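You operate a simulated robot arm through the tools that you are given. There is no shell and no other tool.

Carry out the task below with a simulated robot arm. There is one attempt and no reset: what you move stays moved.

TASK
Bin the cracked band on cleat 3, fit a new one and stow the blue line there.
Fine: the small grey tub is the bin; use the card from the card tray and put it back in its bay.

Only the result counts: the job must be done as asked and must still hold three seconds after the hand-in. Knocking over, shifting, dropping, spilling or breaking anything else fails it.

THE ROBOT
A 7-joint arm with a two-finger parallel gripper, fixed in place. Base frame: the origin is at the foot of the arm, x ahead of it, y to its left, z up; the work surface is at about z = 903. Readings come in mm, rad, newtons and seconds.
Its first joint turns from -2.897 to 2.897 rad. Payload 4.4 kg.
The tool frame sits at the grasp point between the pads (the TCP): z along the fingers, y along the line on which they close. The tips reach 23 mm beyond it. Largest opening 94 mm; finger width 38, thickness 10; the body of the gripper, 54 by 96 mm, starts 39 mm behind the TCP.
Orientation is that of the tool frame in the base frame, as a unit quaternion [w, x, y, z]. With the fingers straight down and closing along the base's y, the tool's x points along the base's -x, its y along +y and its z along -z.

THE INTERFACE
- The arm moves only by the tool nudge_tool. Its argument "rows" is a list of rows, each a list of 3 entries, a list of its own where there are three numbers: the shift along the tool's x, y, z in units of 150 mm (1.0 is 150 mm), then the turn, a rotation vector about the tool's x, y, z in units of 90 degrees (1.0 is 90 degrees), then the opening in per cent of the stroke, from 0 (shut) to 100 (fully open). In form: [[[x, y, z], [ax, ay, az], hand], ...]. A call has 1 to 20 rows; each row is the pose to reach, as a shift and turn from the pose commanded when the call began, along the tool's axes at that moment. A call with a number of a shift or a turn outside -1 to 1 is refused whole. A row lasts 0.2 s, in which the tool goes at most 50 mm and 0.15 rad; a call with a longer step from one row to the next is refused whole, and so is a gripper value outside its range. A pose out of reach is approached as far as the arm can. The call stops where the force on the tool passes 40 N (or 10 N more than at its start, if that is more) or the arm is blocked; 0.2 s more then pass. The fingers move at their own pace (about 72 mm/s each) and stop on an object; they squeeze with about 31 N. The grip force told is the motor's: it shows also when the fingers shut on nothing. Time passes only in rows, and 0.2 s behind the last, so rows that repeat a pose let the fingers close. It gives the time, the measured TCP pose, the force on the tool (base axes), the opening and the grip force at its end, in the units of the frame above (readings bear some noise), with the torque about the TCP (base axes, N m) and any sound that the robot's microphone picked up, and new pictures: "pictures" is both (left out), scene, wrist or none.
- Cameras (640 x 400 px; columns grow to the right, rows downward): "scene" is fixed at [218.9, -501, 1624.3]; the picture's right is [0.74, -0.67, 0.00], its down [-0.34, -0.38, -0.86] and it looks along [0.57, 0.64, -0.51] (base axes); focal length 326 px, centre (320, 200). "wrist" rides on the gripper at [86, 16, -75] in the tool frame; the picture's right is [-0.18, 0.98, 0.00], its down [-0.58, -0.11, -0.81] and it looks along [-0.79, -0.15, 0.59] (tool axes); focal length 243 px, centre (320, 200). There is no depth. A picture from a camera that has moved, and an enlarged one, comes with that camera's place and axes in the base frame and with its lens. The place of the scene camera against the robot may be out by one fixed shift of up to 12 mm in any direction.
- enlarge(camera, box): a new picture of the part [left, top, right, bottom] of that camera's present view, enlarged. No time passes.
- job_done(): hands the job in; it is judged then, once.

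Places have to be worked out from the pictures, the camera data and where the tool is seen. Open the gripper and draw the arm clear of the work before you hand the job in, unless the task says otherwise.

The tools are called as a command line: name --argument value ..., lists and objects as JSON in quotes. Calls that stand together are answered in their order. nudge_tool: Moves the arm, as the interface text tells. Its arguments: {"type":"object","properties":{"rows":{"type":"array","items":{"type":"array"}},"pictures":{"type":"string","enum":["both","scene","wrist","none"]}},"required":["rows"]} The other tools are called the same way: enlarge (camera, box) takes an enlarged picture of a part of a camera's view; job_done () hands the job in.

At the start:

```text
clock: 0.0
position: [739.2, 290.9, 1250.4]
tool_rot: [0.002, 0.0, 1.0, 0.0]
force: [-0.1, -0.2, 0.1]
wrist_torque: [-0.03, 0.04, 0.0]
grip_width: 94.0
grip_force: 0.0
```

scene: 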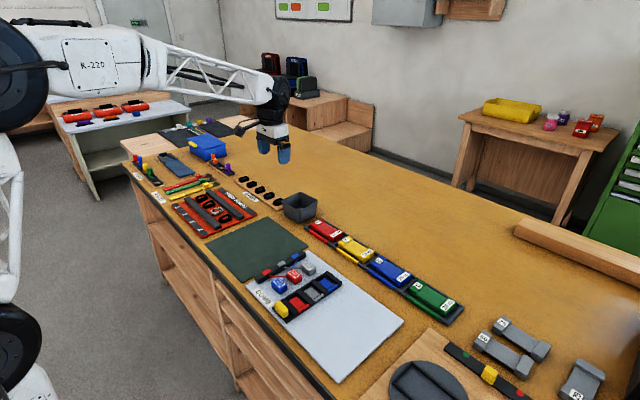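
wrist: 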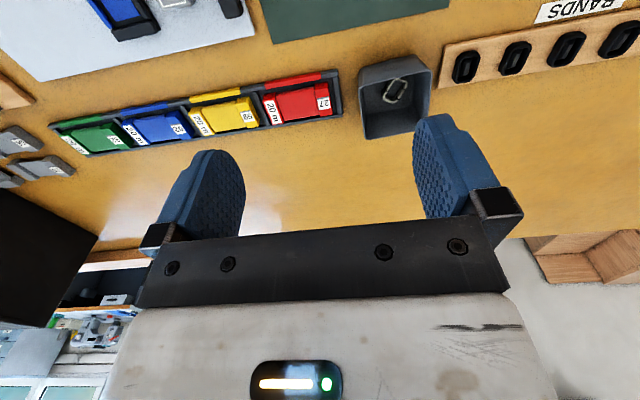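

I'll begin by looking closely at the scene before moving anything.

enlarge --camera "scene" --box '[120, 120, 280, 220]'

enlarge --camera "scene" --box '[160, 170, 320, 270]'

enlarge --camera "scene" --box '[240, 200, 480, 350]'

enlarge --camera "wrist" --box '[0, 0, 640, 200]'

```text
4.00 times, centred on (200, 170) of scene
camera zoom: at [218.9, -501.0, 1624.3], right [0.74, -0.67, 0.0], down [-0.34, -0.38, -0.86], along [0.57, 0.64, -0.51], focal length 1303 px, centre (800, 320)
```

zoom: 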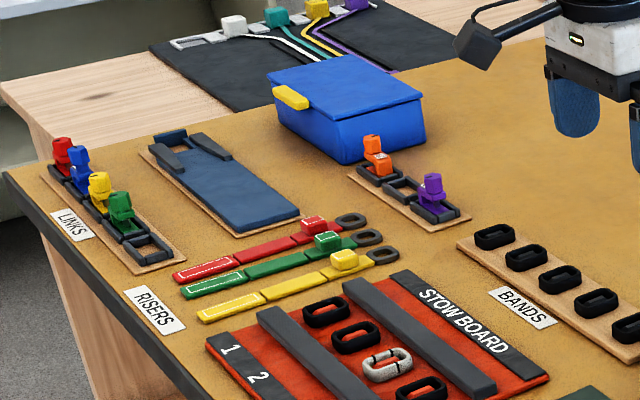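

```text
4.00 times, centred on (240, 220) of scene
camera zoom: at [218.9, -501.0, 1624.3], right [0.74, -0.67, 0.0], down [-0.34, -0.38, -0.86], along [0.57, 0.64, -0.51], focal length 1303 px, centre (640, 120)
```

zoom: 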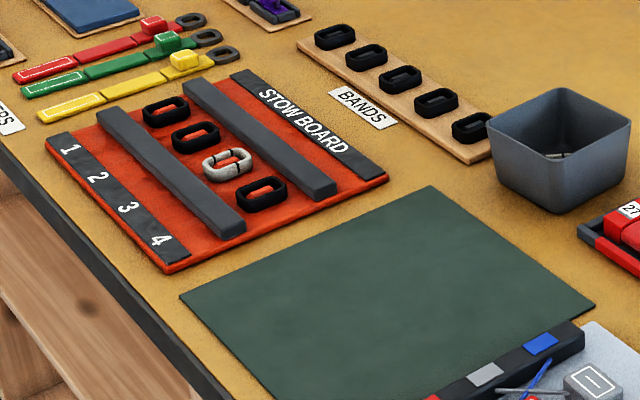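

```text
2.67 times, centred on (360, 275) of scene
camera zoom: at [218.9, -501.0, 1624.3], right [0.74, -0.67, 0.0], down [-0.34, -0.38, -0.86], along [0.57, 0.64, -0.51], focal length 869 px, centre (213, 0)
```

zoom: 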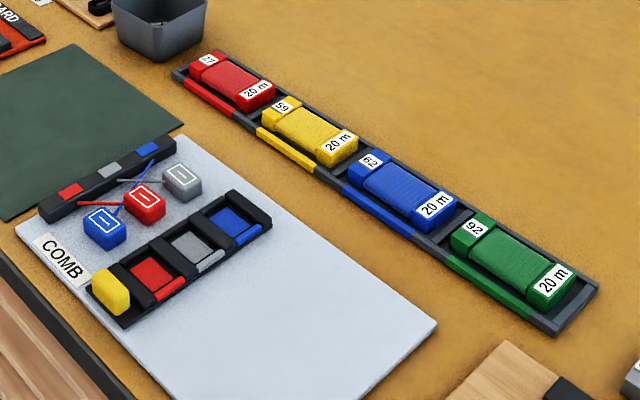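

```text
1.00 times, centred on (320, 100) of wrist (not enlarged: the box is as wide or as high as the picture)
camera zoom: at [652.1, 307.5, 1326.1], right [0.18, 0.98, 0.0], down [0.58, -0.11, 0.81], along [0.79, -0.15, -0.59], focal length 243 px, centre (320, 300)
```

zoom: 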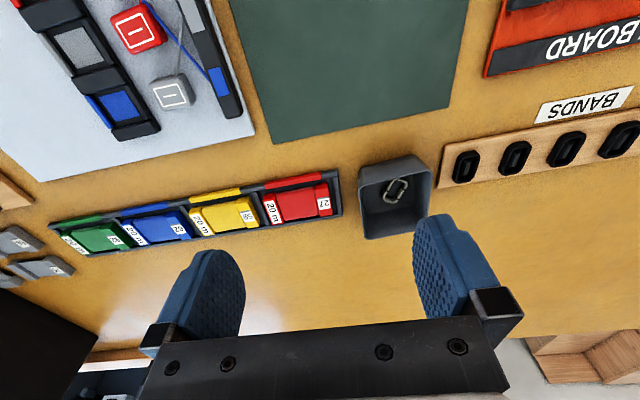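

The stow board, spare bands, tub and comb are visible; I still need to identify the "card tray" and the "blue line". I'll enlarge more parts of the picture.

enlarge --camera "scene" --box '[250, 230, 330, 280]'

enlarge --camera "scene" --box '[240, 250, 360, 325]'

enlarge --camera "scene" --box '[160, 180, 256, 240]'

enlarge --camera "scene" --box '[120, 110, 216, 170]'

enlarge --camera "scene" --box '[400, 300, 640, 400]'

enlarge --camera "scene" --box '[340, 230, 420, 290]'

enlarge --camera "scene" --box '[40, 70, 200, 170]'

enlarge --camera "scene" --box '[240, 0, 400, 110]'

```text
8.00 times, centred on (290, 255) of scene
camera zoom: at [218.9, -501.0, 1624.3], right [0.74, -0.67, 0.0], down [-0.34, -0.38, -0.86], along [0.57, 0.64, -0.51], focal length 2606 px, centre (560, -240)
```

zoom: 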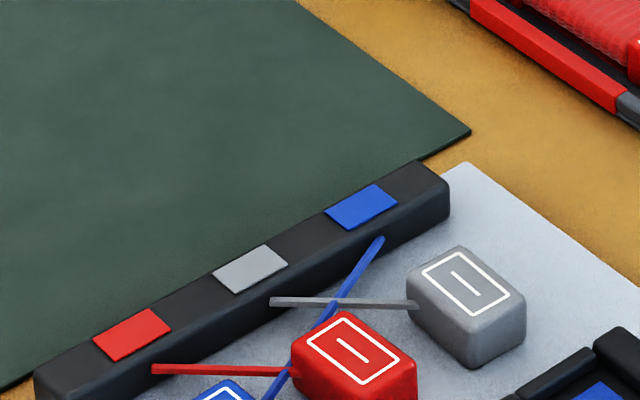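

```text
5.33 times, centred on (300, 288) of scene
camera zoom: at [218.9, -501.0, 1624.3], right [0.74, -0.67, 0.0], down [-0.34, -0.38, -0.86], along [0.57, 0.64, -0.51], focal length 1738 px, centre (427, -267)
```

zoom: 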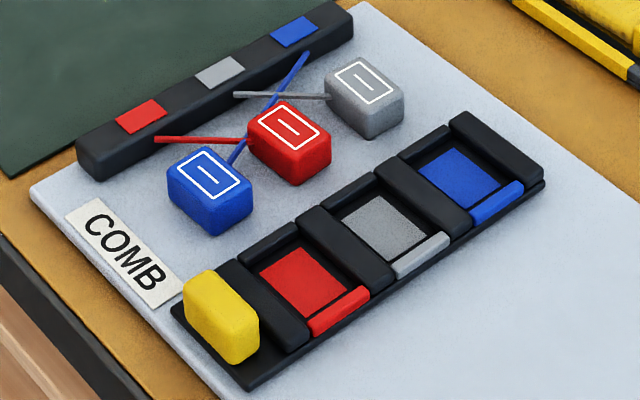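

```text
6.67 times, centred on (208, 210) of scene
camera zoom: at [218.9, -501.0, 1624.3], right [0.74, -0.67, 0.0], down [-0.34, -0.38, -0.86], along [0.57, 0.64, -0.51], focal length 2172 px, centre (1067, 133)
```

zoom: 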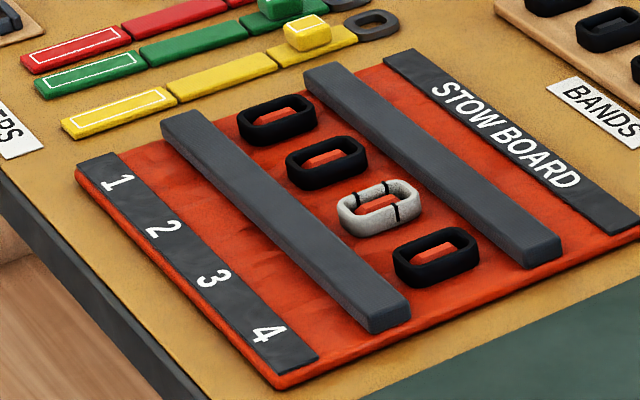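

```text
6.67 times, centred on (168, 140) of scene
camera zoom: at [218.9, -501.0, 1624.3], right [0.74, -0.67, 0.0], down [-0.34, -0.38, -0.86], along [0.57, 0.64, -0.51], focal length 2172 px, centre (1333, 600)
```

zoom: 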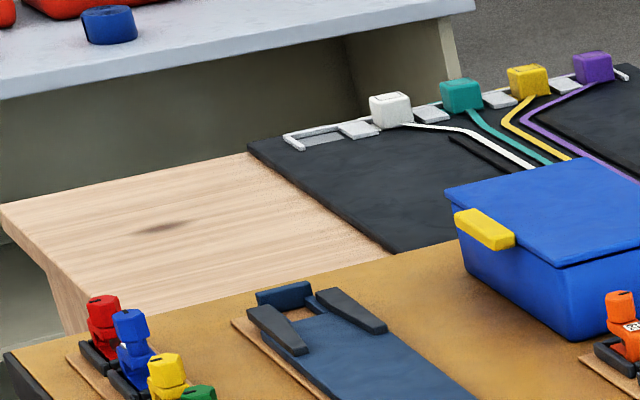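

```text
2.67 times, centred on (520, 350) of scene
camera zoom: at [218.9, -501.0, 1624.3], right [0.74, -0.67, 0.0], down [-0.34, -0.38, -0.86], along [0.57, 0.64, -0.51], focal length 869 px, centre (-213, -200)
```

zoom: 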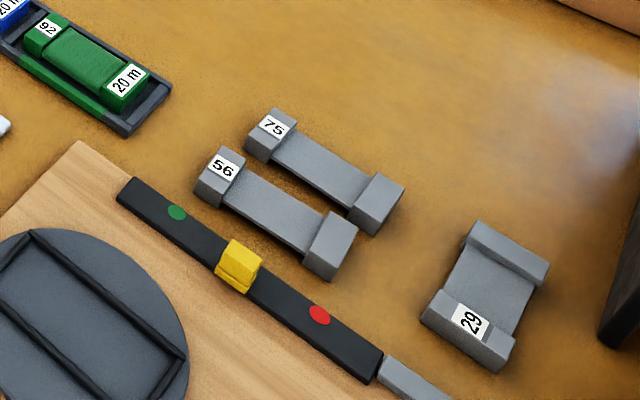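

```text
6.67 times, centred on (380, 260) of scene
camera zoom: at [218.9, -501.0, 1624.3], right [0.74, -0.67, 0.0], down [-0.34, -0.38, -0.86], along [0.57, 0.64, -0.51], focal length 2172 px, centre (-80, -200)
```

zoom: 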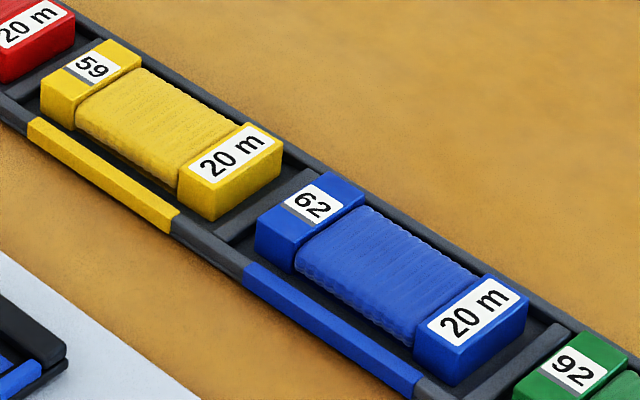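

```text
4.00 times, centred on (120, 120) of scene
camera zoom: at [218.9, -501.0, 1624.3], right [0.74, -0.67, 0.0], down [-0.34, -0.38, -0.86], along [0.57, 0.64, -0.51], focal length 1303 px, centre (1120, 520)
```

zoom: 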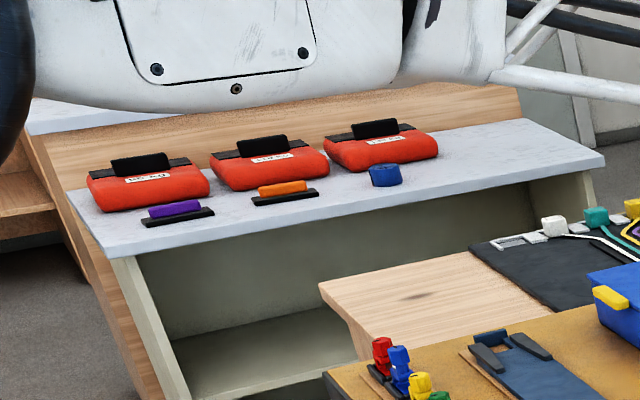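

```text
3.64 times, centred on (320, 55) of scene
camera zoom: at [218.9, -501.0, 1624.3], right [0.74, -0.67, 0.0], down [-0.34, -0.38, -0.86], along [0.57, 0.64, -0.51], focal length 1185 px, centre (320, 727)
```

zoom: 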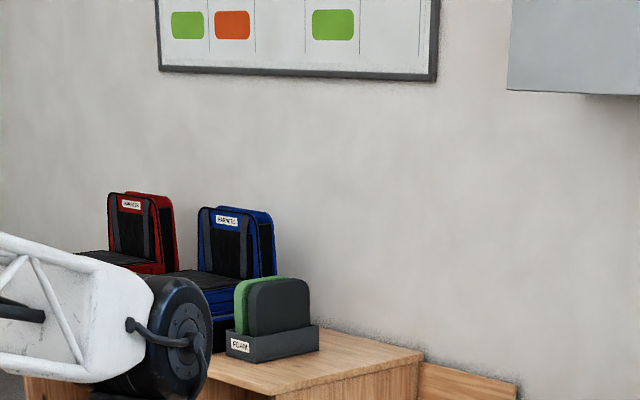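

The long coloured tray with wound line cards (27, 59, 62, 92) looks like the card tray, so the blue card is 62. I'll move the arm back and left at height to look down at the stow board with the wrist camera.

nudge_tool --rows '[[[0.2, 0.2, 0], [0, 0, 0], 100], [[0.4, 0.4, 0], [0, 0, 0], 100], [[0.6, 0.6, 0], [0, 0, 0], 100], [[0.8, 0.8, 0], [0, 0, 0], 100], [[1, 1, 0], [0, 0, 0], 100]]' --pictures "wrist"

```text
clock: 1.2
position: [587.3, 438.5, 1251.5]
tool_rot: [0.001, 0.0, 1.0, -0.001]
force: [0.0, -0.3, -0.8]
wrist_torque: [0.0, 0.0, 0.02]
grip_width: 94.2
grip_force: 0.1
camera wrist: at [501.3, 454.9, 1327.4], right [0.18, 0.98, 0.0], down [0.58, -0.11, 0.81], along [0.79, -0.15, -0.59], focal length 243 px, centre (320, 200)
```

wrist: 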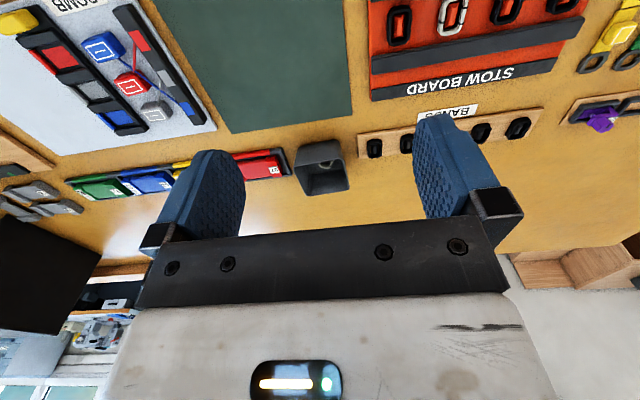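

The move works as expected. I'll keep going back and to the left to centre the stow board.

nudge_tool --rows '[[[0.2, 0.2, 0], [0, 0, 0], 100], [[0.4, 0.4, 0], [0, 0, 0], 100], [[0.6, 0.6, 0], [0, 0, 0], 100], [[0.8, 0.8, 0], [0, 0, 0], 100], [[1, 1, 0], [0, 0, 0], 100]]' --pictures "wrist"

nudge_tool --rows '[[[0.2, 0.2, 0], [0, 0, 0], 100], [[0.4, 0.4, 0], [0, 0, 0], 100], [[0.6, 0.6, 0], [0, 0, 0], 100], [[0.8, 0.8, 0], [0, 0, 0], 100]]' --pictures "wrist"

```text
clock: 2.4
position: [439.8, 590.1, 1247.4]
tool_rot: [0.0, 0.001, 1.0, -0.001]
force: [-0.7, 1.1, -0.2]
wrist_torque: [0.01, -0.02, 0.04]
grip_width: 94.2
grip_force: 0.1
camera wrist: at [353.6, 606.8, 1324.5], right [0.19, 0.98, 0.0], down [0.58, -0.11, 0.81], along [0.79, -0.15, -0.59], focal length 243 px, centre (320, 200)
```

wrist: 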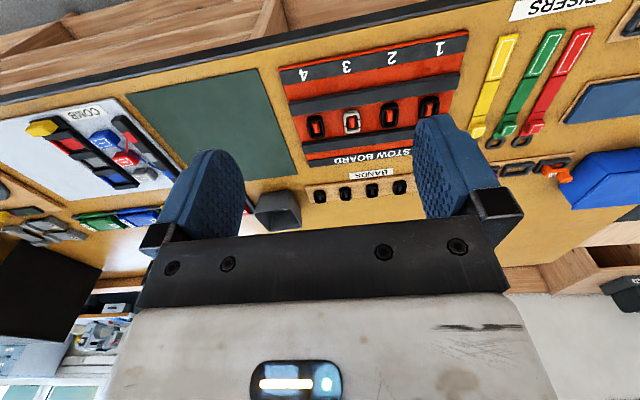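

```text
clock: 3.4
position: [318.0, 713.7, 1250.0]
tool_rot: [0.001, 0.0, 1.0, 0.0]
force: [0.4, 0.5, 0.2]
wrist_torque: [-0.04, 0.01, -0.01]
grip_width: 93.9
grip_force: 0.1
camera wrist: at [230.8, 729.5, 1325.1], right [0.18, 0.98, 0.0], down [0.58, -0.11, 0.81], along [0.79, -0.15, -0.59], focal length 243 px, centre (320, 200)
```

wrist: 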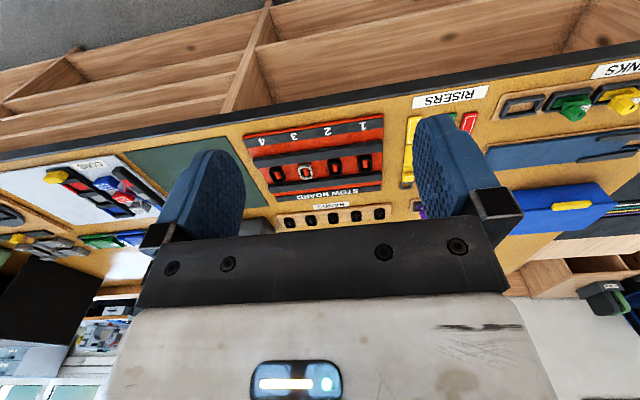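

The board is in view; I'll enlarge it to see how bands, cleats and rails are built.

enlarge --camera "wrist" --box '[232, 104, 400, 209]'

enlarge --camera "wrist" --box '[280, 140, 376, 200]'

enlarge --camera "wrist" --box '[480, 50, 640, 150]'

```text
3.81 times, centred on (316, 156) of wrist
camera zoom: at [230.8, 729.5, 1325.1], right [0.18, 0.98, 0.0], down [0.58, -0.11, 0.81], along [0.79, -0.15, -0.59], focal length 924 px, centre (335, 366)
```

zoom: 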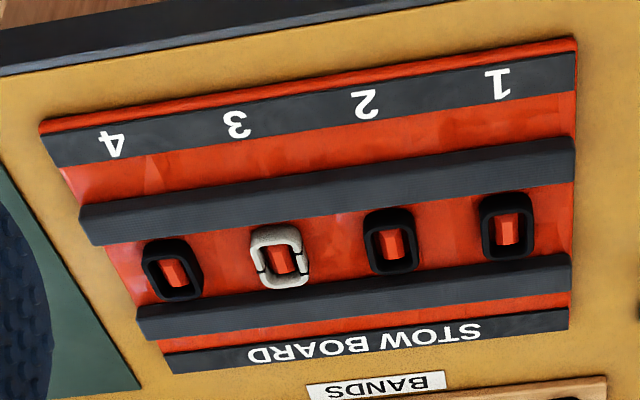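

```text
6.67 times, centred on (328, 170) of wrist
camera zoom: at [230.8, 729.5, 1325.1], right [0.18, 0.98, 0.0], down [0.58, -0.11, 0.81], along [0.79, -0.15, -0.59], focal length 1618 px, centre (267, 400)
```

zoom: 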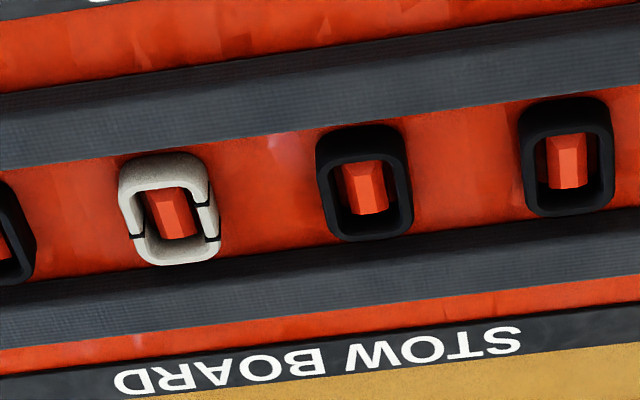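

```text
4.00 times, centred on (560, 100) of wrist
camera zoom: at [230.8, 729.5, 1325.1], right [0.18, 0.98, 0.0], down [0.58, -0.11, 0.81], along [0.79, -0.15, -0.59], focal length 970 px, centre (-640, 600)
```

zoom: 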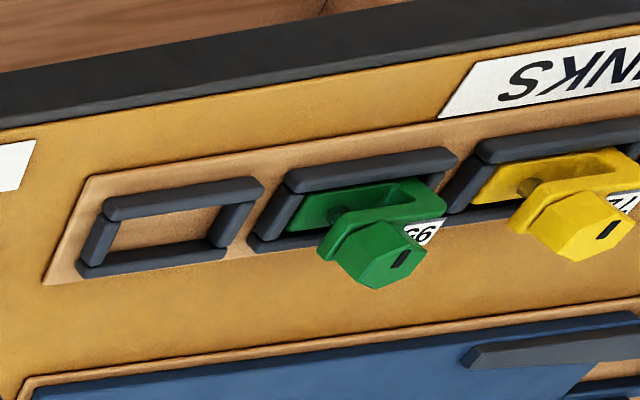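

The bands sit as oval rings round red cleat posts between two rails, and cleat 3's band is the pale cracked one at about (651, 615). Next I'll fly at this height to the card tray for a close look at blue card 62, watching the tub and band strip on the way.

nudge_tool --rows '[[[-0.122, -0.245, 0], [0, 0, 0], 100], [[-0.245, -0.49, 0], [0, 0, 0], 100], [[-0.367, -0.735, 0], [0, 0, 0], 100], [[-0.49, -0.98, 0], [0, 0, 0], 100]]' --pictures "none"

nudge_tool --rows '[[[-0.122, -0.245, 0], [0, 0, 0], 100], [[-0.245, -0.49, 0], [0, 0, 0], 100], [[-0.367, -0.735, 0], [0, 0, 0], 100], [[-0.49, -0.98, 0], [0, 0, 0], 100]]' --pictures "wrist"

```text
clock: 4.4
position: [393.2, 566.8, 1248.7]
tool_rot: [0.0, -0.001, 1.0, 0.0]
force: [-0.3, -0.2, -0.1]
wrist_torque: [-0.02, 0.03, 0.0]
grip_width: 94.3
grip_force: 0.0
```

```text
clock: 5.4
position: [468.2, 419.1, 1248.8]
tool_rot: [0.0, 0.0, 1.0, 0.001]
force: [-0.2, -0.7, 0.0]
wrist_torque: [0.02, 0.0, 0.01]
grip_width: 94.1
grip_force: 0.0
camera wrist: at [380.2, 435.7, 1323.5], right [0.18, 0.98, 0.0], down [0.58, -0.11, 0.81], along [0.79, -0.15, -0.59], focal length 243 px, centre (320, 200)
```

wrist: 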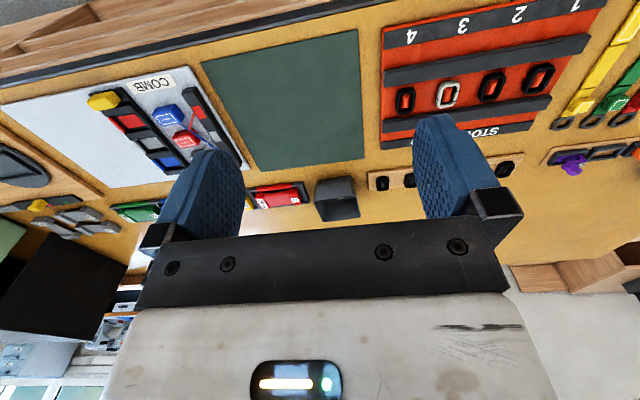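

Clear travel. I'll continue three more legs toward the card tray, also coming down moderately on the last one.

nudge_tool --rows '[[[-0.122, -0.245, 0], [0, 0, 0], 100], [[-0.245, -0.49, 0], [0, 0, 0], 100], [[-0.367, -0.735, 0], [0, 0, 0], 100], [[-0.49, -0.98, 0], [0, 0, 0], 100]]' --pictures "none"

nudge_tool --rows '[[[-0.122, -0.245, 0], [0, 0, 0], 100], [[-0.245, -0.49, 0], [0, 0, 0], 100], [[-0.367, -0.735, 0], [0, 0, 0], 100], [[-0.49, -0.98, 0], [0, 0, 0], 100]]' --pictures "none"

nudge_tool --rows '[[[-0.122, -0.245, 0.1], [0, 0, 0], 100], [[-0.245, -0.49, 0.2], [0, 0, 0], 100], [[-0.367, -0.735, 0.3], [0, 0, 0], 100], [[-0.49, -0.98, 0.4], [0, 0, 0], 100]]' --pictures "wrist"

```text
clock: 6.4
position: [539.1, 269.2, 1247.5]
tool_rot: [0.0, 0.0, 1.0, 0.0]
force: [0.3, 0.5, 0.1]
wrist_torque: [-0.03, 0.0, -0.03]
grip_width: 94.1
grip_force: 0.1
```

```text
clock: 7.4
position: [615.3, 121.6, 1253.5]
tool_rot: [0.001, 0.0, 1.0, 0.0]
force: [0.0, -0.6, 0.2]
wrist_torque: [0.0, 0.0, -0.01]
grip_width: 93.8
grip_force: 0.1
```

```text
clock: 8.4
position: [687.7, -22.0, 1191.4]
tool_rot: [0.002, 0.0, 1.0, 0.0]
force: [0.0, -1.0, 1.1]
wrist_torque: [0.01, 0.03, 0.02]
grip_width: 93.9
grip_force: 0.1
camera wrist: at [600.9, -6.7, 1267.2], right [0.18, 0.98, 0.0], down [0.58, -0.11, 0.81], along [0.79, -0.15, -0.59], focal length 243 px, centre (320, 200)
```

wrist: 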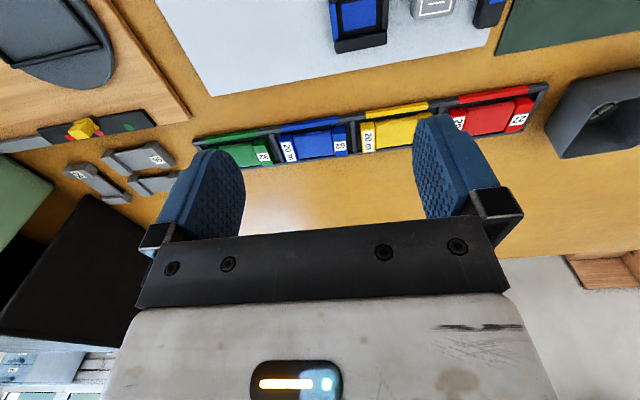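

The blue card sits between the fingers in view. I'll enlarge it and the tub.

enlarge --camera "wrist" --box '[256, 100, 384, 180]'

enlarge --camera "wrist" --box '[180, 80, 560, 180]'

enlarge --camera "wrist" --box '[520, 50, 640, 170]'

enlarge --camera "wrist" --box '[300, 0, 520, 70]'

enlarge --camera "wrist" --box '[0, 0, 200, 210]'

```text
5.00 times, centred on (320, 140) of wrist
camera zoom: at [600.9, -6.7, 1267.2], right [0.18, 0.98, 0.0], down [0.58, -0.11, 0.81], along [0.79, -0.15, -0.59], focal length 1213 px, centre (320, 500)
```

zoom: 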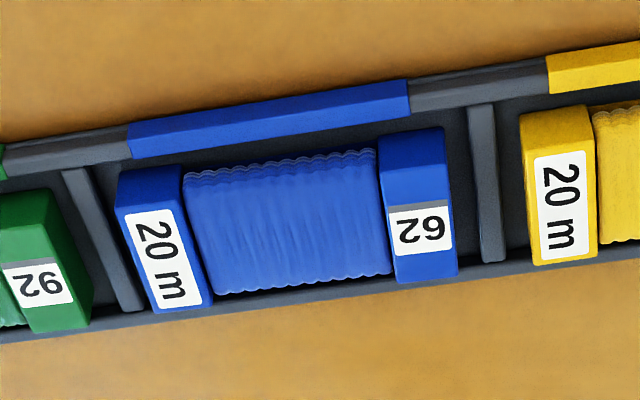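

```text
1.68 times, centred on (370, 130) of wrist
camera zoom: at [600.9, -6.7, 1267.2], right [0.18, 0.98, 0.0], down [0.58, -0.11, 0.81], along [0.79, -0.15, -0.59], focal length 409 px, centre (236, 318)
```

zoom: 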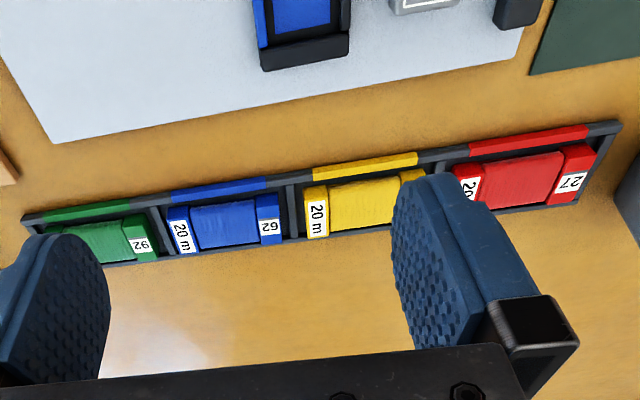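

```text
3.33 times, centred on (580, 110) of wrist
camera zoom: at [600.9, -6.7, 1267.2], right [0.18, 0.98, 0.0], down [0.58, -0.11, 0.81], along [0.79, -0.15, -0.59], focal length 809 px, centre (-547, 500)
```

zoom: 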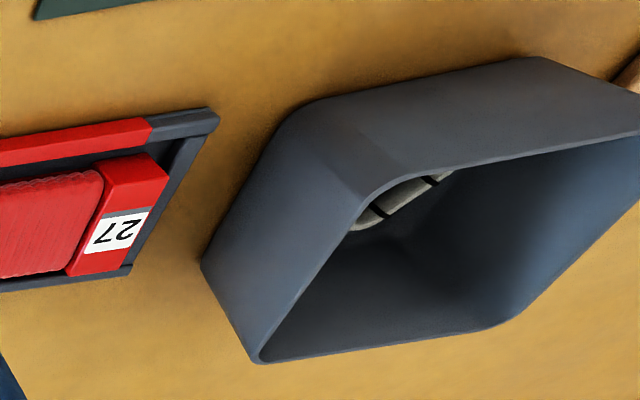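

```text
2.91 times, centred on (410, 35) of wrist
camera zoom: at [600.9, -6.7, 1267.2], right [0.18, 0.98, 0.0], down [0.58, -0.11, 0.81], along [0.79, -0.15, -0.59], focal length 706 px, centre (58, 680)
```

zoom: 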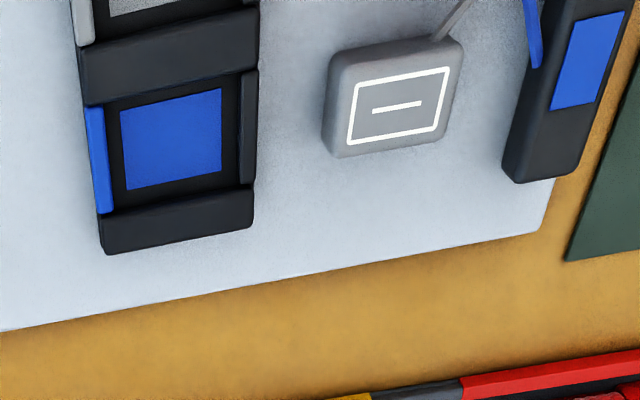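

```text
1.90 times, centred on (100, 105) of wrist
camera zoom: at [600.9, -6.7, 1267.2], right [0.18, 0.98, 0.0], down [0.58, -0.11, 0.81], along [0.79, -0.15, -0.59], focal length 462 px, centre (739, 381)
```

zoom: 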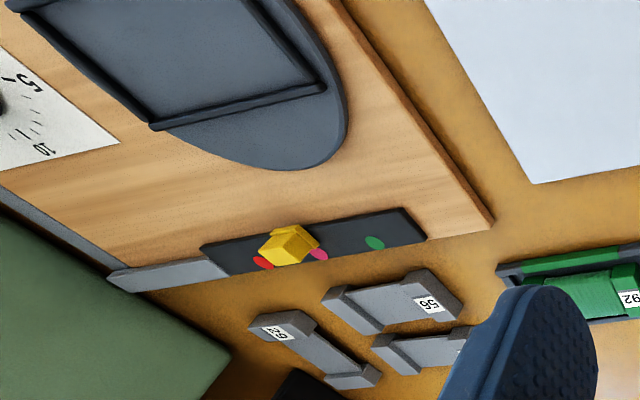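

The tub already holds an old cracked band, confirming it is the bin, and the tray's blue bay holds card 62. Now I'll travel to above cleat 3 (about (650, 615)) at a safe height.

nudge_tool --rows '[[[0.02, 0.3, 0], [0, 0, 0], 80], [[0.04, 0.6, 0], [0, 0, 0], 64], [[0.06, 0.85, 0], [0, 0, 0], 64]]' --pictures "none"

nudge_tool --rows '[[[0.02, 0.3, 0], [0, 0, 0], 64], [[0.04, 0.6, 0], [0, 0, 0], 64], [[0.06, 0.85, 0], [0, 0, 0], 64]]' --pictures "none"

nudge_tool --rows '[[[0.02, 0.3, 0], [0, 0, 0], 64], [[0.04, 0.6, 0], [0, 0, 0], 64], [[0.06, 0.85, 0], [0, 0, 0], 64]]' --pictures "none"

nudge_tool --rows '[[[0.02, 0.3, 0], [0, 0, 0], 64], [[0.04, 0.6, 0], [0, 0, 0], 64], [[0.06, 0.85, 0], [0, 0, 0], 64]]' --pictures "none"

nudge_tool --rows '[[[0.02, 0.3, 0.1], [0, 0, 0], 64], [[0.04, 0.6, 0.3], [0, 0, 0], 64], [[0.04, 0.85, 0.5], [0, 0, 0], 64]]' --pictures "both"

```text
clock: 9.2
position: [679.9, 103.7, 1189.2]
tool_rot: [0.001, 0.0, 1.0, -0.001]
force: [-0.6, 1.1, -0.5]
wrist_torque: [0.02, -0.03, -0.01]
grip_width: 60.2
grip_force: 0.1
```

```text
clock: 10.0
position: [672.7, 230.1, 1189.2]
tool_rot: [0.001, 0.0, 1.0, 0.0]
force: [0.0, 0.3, 0.7]
wrist_torque: [-0.01, 0.01, -0.03]
grip_width: 60.2
grip_force: 0.1
```

```text
clock: 10.8
position: [662.5, 358.6, 1189.8]
tool_rot: [0.0, 0.0, 1.0, 0.0]
force: [0.5, 0.2, 0.2]
wrist_torque: [-0.03, -0.04, 0.01]
grip_width: 60.3
grip_force: 0.0
```

```text
clock: 11.6
position: [651.1, 484.2, 1190.1]
tool_rot: [0.001, 0.0, 1.0, 0.001]
force: [0.8, 0.1, 0.7]
wrist_torque: [-0.02, -0.01, -0.02]
grip_width: 60.1
grip_force: 0.2
```

```text
refused: row 2 steps farther than a row can; nothing moved
```

The last leg was refused for a step length only. I'll repeat it with smaller steps.

nudge_tool --rows '[[[0, 0.2, 0.1], [0, 0, 0], 64], [[0, 0.4, 0.2], [0, 0, 0], 64], [[0, 0.6, 0.35], [0, 0, 0], 64], [[0, 0.75, 0.5], [0, 0, 0], 64], [[0, 0.87, 0.7], [0, 0, 0], 64]]' --pictures "both"

```text
clock: 12.8
position: [646.4, 618.9, 1087.2]
tool_rot: [0.0, 0.0, 1.0, 0.0]
force: [0.1, 0.3, 0.4]
wrist_torque: [-0.01, -0.02, -0.02]
grip_width: 60.6
grip_force: 0.0
camera wrist: at [559.0, 635.1, 1162.2], right [0.18, 0.98, 0.0], down [0.58, -0.11, 0.81], along [0.79, -0.15, -0.59], focal length 243 px, centre (320, 200)
```

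scene: 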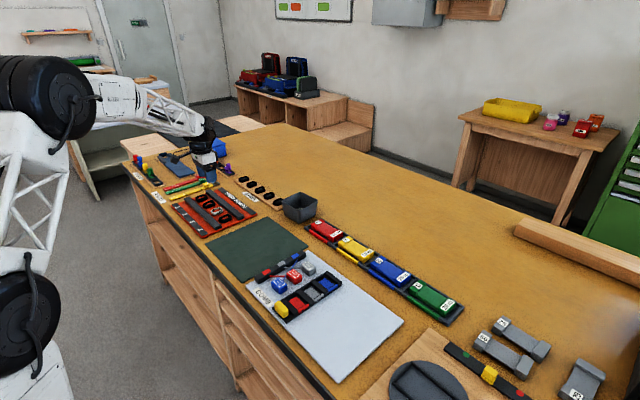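
wrist: 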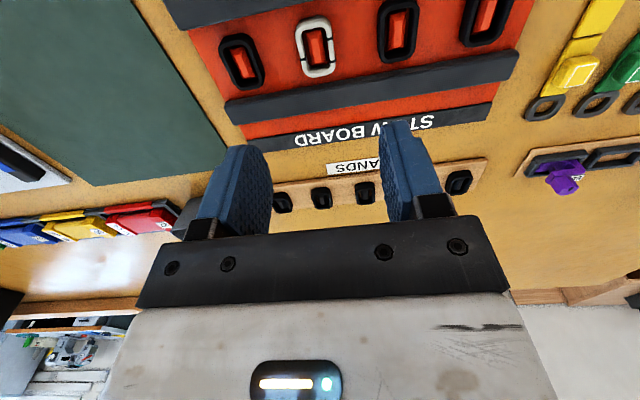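

Cleat 3's band is in view near the top of the picture. I'll enlarge it to compute its location precisely.

enlarge --camera "wrist" --box '[260, 0, 388, 80]'

enlarge --camera "wrist" --box '[180, 0, 532, 220]'

```text
5.00 times, centred on (324, 40) of wrist
camera zoom: at [559.0, 635.1, 1162.2], right [0.18, 0.98, 0.0], down [0.58, -0.11, 0.81], along [0.79, -0.15, -0.59], focal length 1213 px, centre (300, 1000)
```

zoom: 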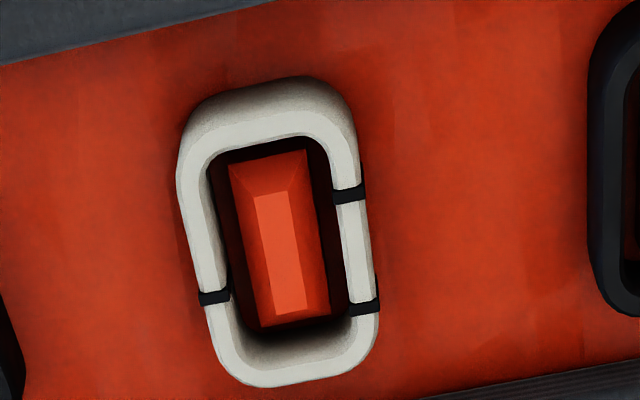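

```text
1.82 times, centred on (356, 110) of wrist
camera zoom: at [559.0, 635.1, 1162.2], right [0.18, 0.98, 0.0], down [0.58, -0.11, 0.81], along [0.79, -0.15, -0.59], focal length 441 px, centre (254, 364)
```

zoom: 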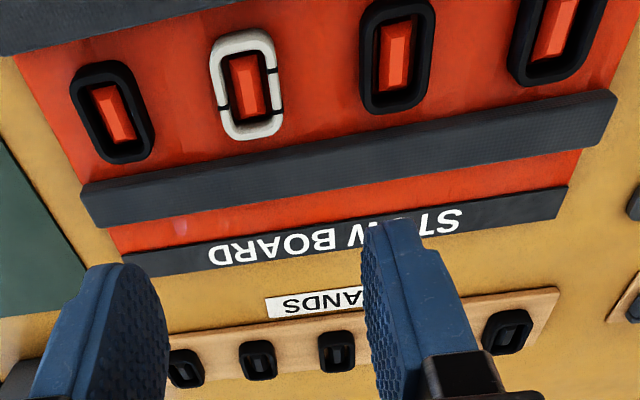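

The band's top centre works out at about (653, 613.5, ~922). I'll shift the tool there and lower to about z = 960, checking that the fingers straddle it without touching the neighbours.

nudge_tool --rows '[[[-0.044, -0.036, 0.2], [0, 0, 0], 64], [[-0.044, -0.036, 0.45], [0, 0, 0], 64], [[-0.044, -0.036, 0.7], [0, 0, 0], 64], [[-0.044, -0.036, 0.84], [0, 0, 0], 64]]' --pictures "wrist"

```text
clock: 13.8
position: [657.7, 609.9, 962.0]
tool_rot: [0.001, -0.001, 1.0, 0.001]
force: [0.3, 0.2, 0.7]
wrist_torque: [0.0, 0.0, 0.0]
grip_width: 60.0
grip_force: 0.0
camera wrist: at [569.2, 625.6, 1037.3], right [0.18, 0.98, 0.0], down [0.58, -0.11, 0.81], along [0.79, -0.15, -0.59], focal length 243 px, centre (320, 200)
```

wrist: 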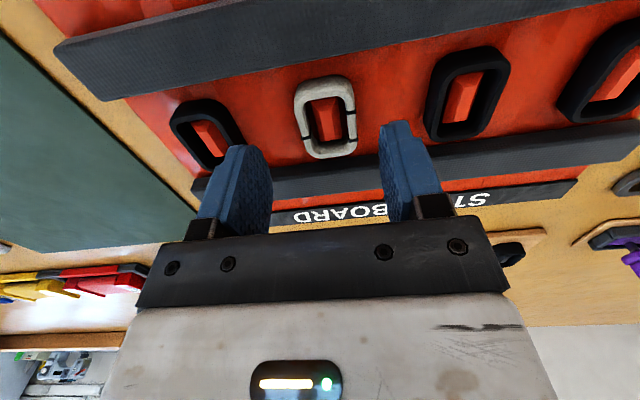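

Readings jitter by a couple of mm, so I track the commanded pose, about (658, 611, 959). I'll enlarge to check centring over the band.

enlarge --camera "wrist" --box '[180, 40, 436, 200]'

enlarge --camera "wrist" --box '[280, 65, 376, 165]'

enlarge --camera "scene" --box '[170, 150, 266, 230]'

```text
2.50 times, centred on (308, 120) of wrist
camera zoom: at [569.2, 625.6, 1037.3], right [0.18, 0.98, 0.0], down [0.58, -0.11, 0.81], along [0.79, -0.15, -0.59], focal length 606 px, centre (350, 400)
```

zoom: 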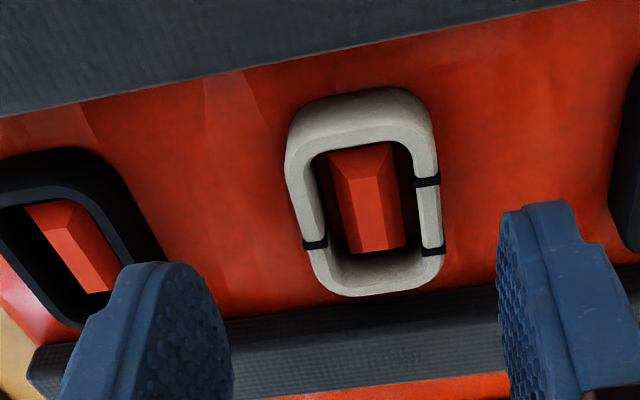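

```text
4.00 times, centred on (328, 115) of wrist
camera zoom: at [569.2, 625.6, 1037.3], right [0.18, 0.98, 0.0], down [0.58, -0.11, 0.81], along [0.79, -0.15, -0.59], focal length 970 px, centre (288, 540)
```

zoom: 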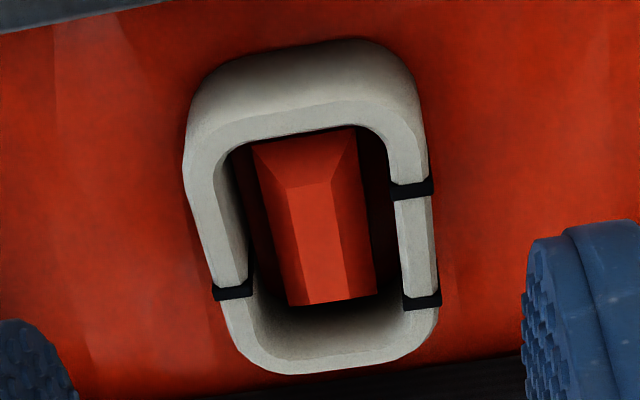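

```text
5.00 times, centred on (218, 190) of scene
camera zoom: at [218.9, -501.0, 1624.3], right [0.74, -0.67, 0.0], down [-0.34, -0.38, -0.86], along [0.57, 0.64, -0.51], focal length 1629 px, centre (830, 250)
```

zoom: 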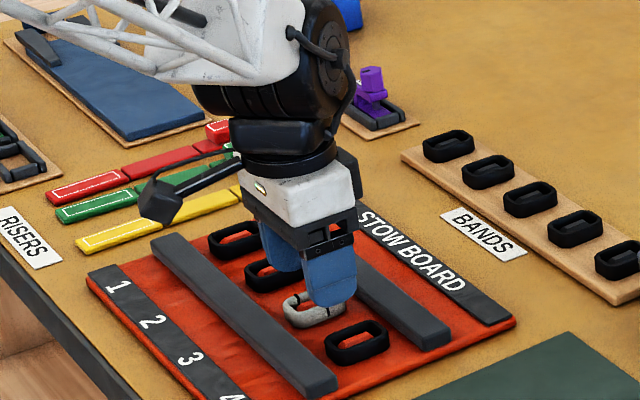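

The band is roughly 4 mm to the +y side and 2 mm nearer than the point under the tool. I'll correct for that, lower 15 mm and check again.

nudge_tool --rows '[[[0.013, 0.03, 0.05], [0, 0, 0], 64], [[0.013, 0.03, 0.1], [0, 0, 0], 64], [[0.013, 0.03, 0.1], [0, 0, 0], 64]]' --pictures "wrist"

enlarge --camera "wrist" --box '[180, 40, 436, 200]'

```text
clock: 14.6
position: [654.7, 614.0, 946.1]
tool_rot: [0.0, 0.0, 1.0, 0.0]
force: [-0.3, 0.4, 0.3]
wrist_torque: [-0.01, -0.03, 0.02]
grip_width: 60.2
grip_force: 0.0
camera wrist: at [567.8, 630.5, 1020.9], right [0.18, 0.98, 0.0], down [0.58, -0.11, 0.81], along [0.79, -0.15, -0.59], focal length 243 px, centre (320, 200)
```

wrist: 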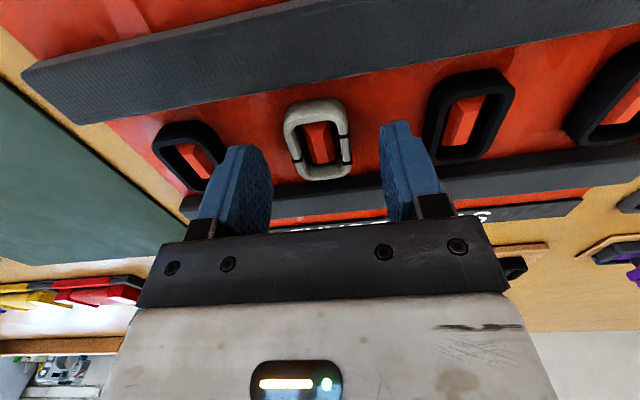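

```text
2.50 times, centred on (308, 120) of wrist
camera zoom: at [567.8, 630.5, 1020.9], right [0.18, 0.98, 0.0], down [0.58, -0.11, 0.81], along [0.79, -0.15, -0.59], focal length 606 px, centre (350, 400)
```

zoom: 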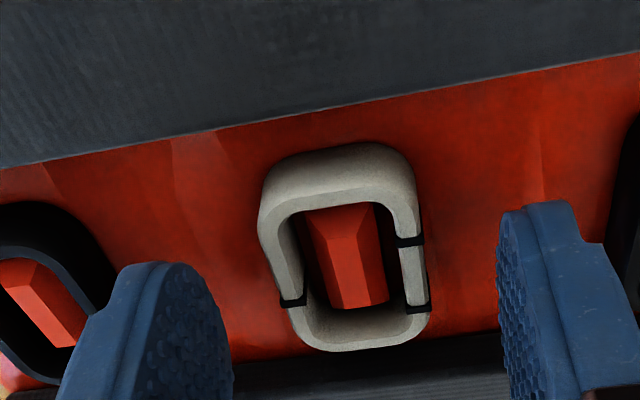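

The band is now centred between the fingers. I'll lower another 11 mm and close on it.

nudge_tool --rows '[[[0, 0, 0.04], [0, 0, 0], 64], [[0, 0, 0.073], [0, 0, 0], 64], [[0, 0, 0.073], [0, 0, 0], 64]]' --pictures "wrist"

nudge_tool --rows '[[[0, 0, 0], [0, 0, 0], 20], [[0, 0, 0], [0, 0, 0], 20], [[0, 0, 0], [0, 0, 0], 20]]' --pictures "wrist"

```text
clock: 15.4
position: [653.5, 615.0, 934.1]
tool_rot: [0.001, 0.0, 1.0, 0.0]
force: [1.1, -0.1, -0.3]
wrist_torque: [0.04, -0.03, -0.01]
grip_width: 59.9
grip_force: 0.0
camera wrist: at [567.6, 632.0, 1009.4], right [0.18, 0.98, 0.0], down [0.58, -0.11, 0.81], along [0.79, -0.15, -0.59], focal length 243 px, centre (320, 200)
```

wrist: 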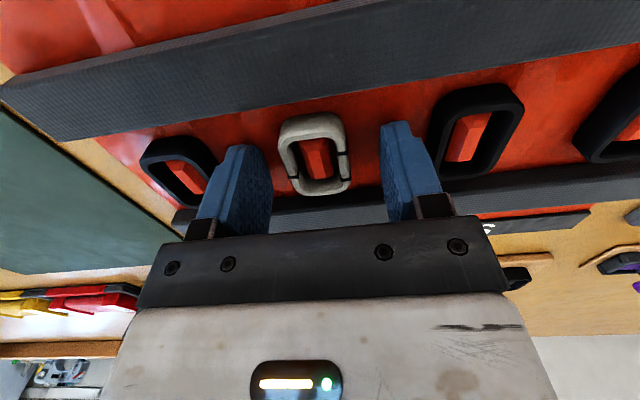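

```text
clock: 16.2
position: [654.5, 615.5, 933.1]
tool_rot: [0.002, 0.0, 1.0, 0.0]
force: [0.2, 0.9, -0.6]
wrist_torque: [0.01, 0.01, -0.01]
grip_width: 30.3
grip_force: 31.0
camera wrist: at [567.6, 632.0, 1009.6], right [0.18, 0.98, 0.0], down [0.58, -0.11, 0.81], along [0.79, -0.15, -0.59], focal length 243 px, centre (320, 200)
```

wrist: 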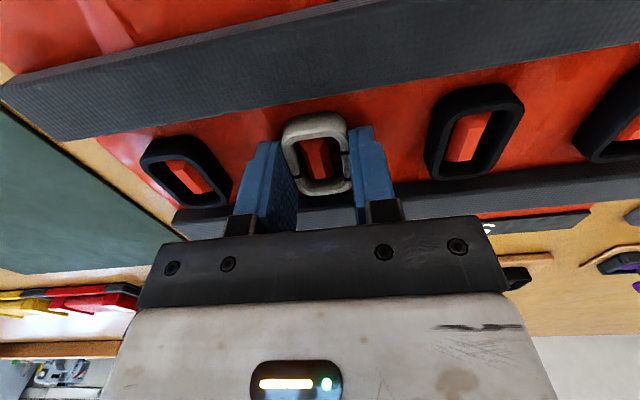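

Gripped at 30 mm width with 31 N. I'll lift straight up gently and check the band comes off the cleat.

nudge_tool --rows '[[[0, 0, -0.07], [0, 0, 0], 20], [[0, 0, -0.15], [0, 0, 0], 20], [[0, 0, -0.25], [0, 0, 0], 20], [[0, 0, -0.4], [0, 0, 0], 20]]' --pictures "both"

```text
clock: 17.2
position: [654.2, 616.2, 995.2]
tool_rot: [-0.001, 0.0, 1.0, 0.0]
force: [0.4, 0.0, -0.5]
wrist_torque: [-0.01, -0.01, -0.01]
grip_width: 30.1
grip_force: 30.7
camera wrist: at [567.8, 633.2, 1070.1], right [0.18, 0.98, 0.0], down [0.58, -0.11, 0.81], along [0.79, -0.15, -0.59], focal length 243 px, centre (320, 200)
```

scene: 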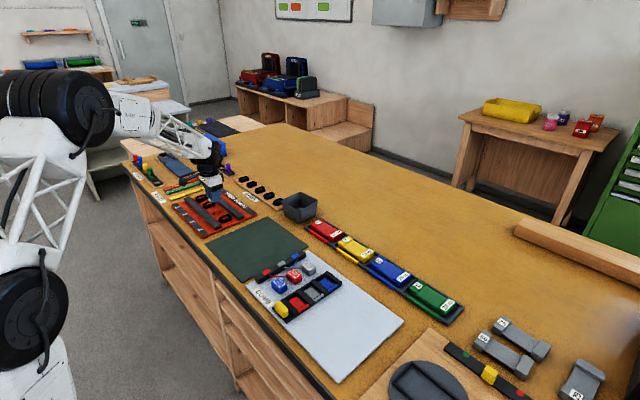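
wrist: 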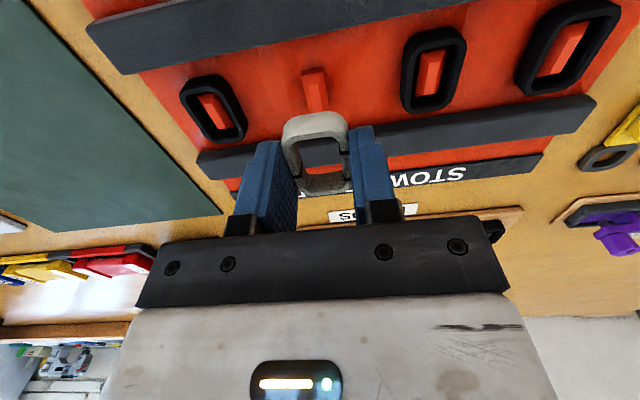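

The cracked band is held clear of cleat 3. Now I'll carry it toward the tub (about (893, 390)), rising a little as I go.

nudge_tool --rows '[[[0, 0, -0.25], [0, 0, 0], 20], [[-0.19, -0.19, -0.4], [0, 0, 0], 20], [[-0.38, -0.38, -0.5], [0, 0, 0], 20], [[-0.57, -0.57, -0.5], [0, 0, 0], 20], [[-0.75, -0.75, -0.5], [0, 0, 0], 20]]' --pictures "none"

nudge_tool --rows '[[[-0.15, -0.19, 0], [0, 0, 0], 20], [[-0.3, -0.38, 0], [0, 0, 0], 20], [[-0.45, -0.57, 0], [0, 0, 0], 20], [[-0.55, -0.73, 0], [0, 0, 0], 20]]' --pictures "both"

```text
clock: 18.4
position: [770.0, 501.2, 1069.9]
tool_rot: [0.001, 0.0, 1.0, 0.0]
force: [0.8, 0.3, -0.1]
wrist_torque: [0.04, 0.0, -0.02]
grip_width: 30.4
grip_force: 30.9
```

```text
clock: 19.4
position: [850.5, 391.1, 1069.1]
tool_rot: [0.0, 0.001, 1.0, -0.001]
force: [-0.5, -0.6, 0.0]
wrist_torque: [0.01, -0.01, -0.02]
grip_width: 30.4
grip_force: 30.9
camera wrist: at [763.1, 407.4, 1144.4], right [0.18, 0.98, 0.0], down [0.58, -0.11, 0.81], along [0.79, -0.15, -0.59], focal length 243 px, centre (320, 200)
```

scene: 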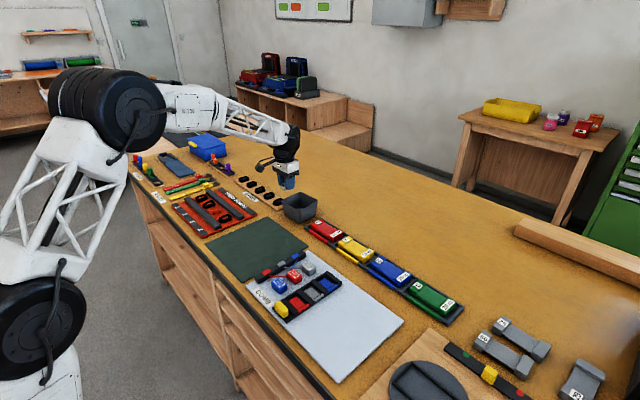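
wrist: 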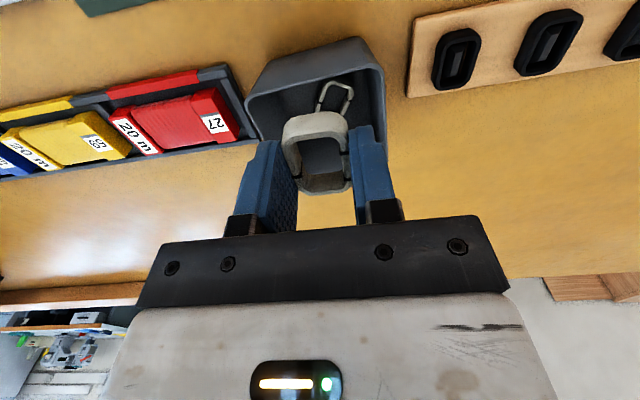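

enlarge --camera "wrist" --box '[220, 20, 412, 220]'

enlarge --camera "scene" --box '[252, 140, 348, 230]'

```text
2.00 times, centred on (316, 120) of wrist
camera zoom: at [763.1, 407.4, 1144.4], right [0.18, 0.98, 0.0], down [0.58, -0.11, 0.81], along [0.79, -0.15, -0.59], focal length 485 px, centre (328, 360)
```

zoom: 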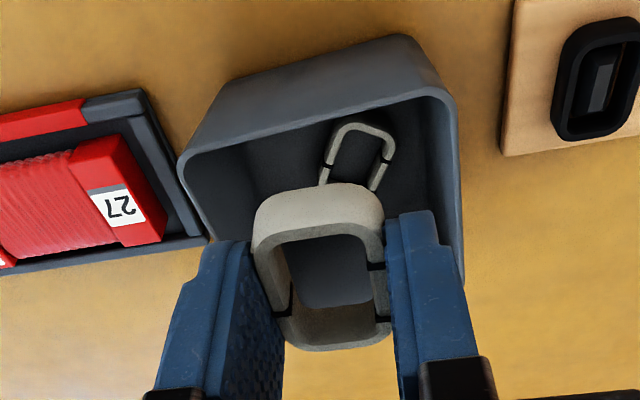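

```text
4.44 times, centred on (300, 185) of scene
camera zoom: at [218.9, -501.0, 1624.3], right [0.74, -0.67, 0.0], down [-0.34, -0.38, -0.86], along [0.57, 0.64, -0.51], focal length 1448 px, centre (409, 267)
```

zoom: 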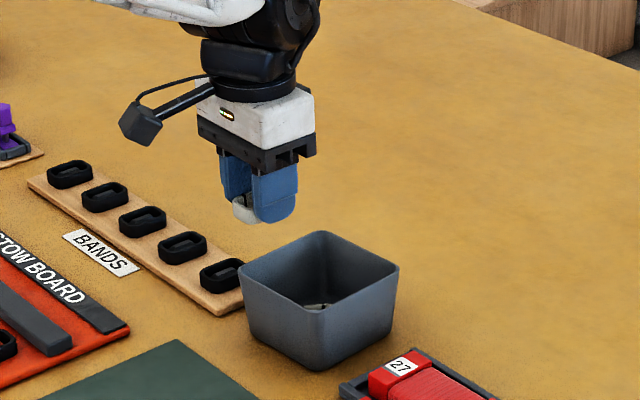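

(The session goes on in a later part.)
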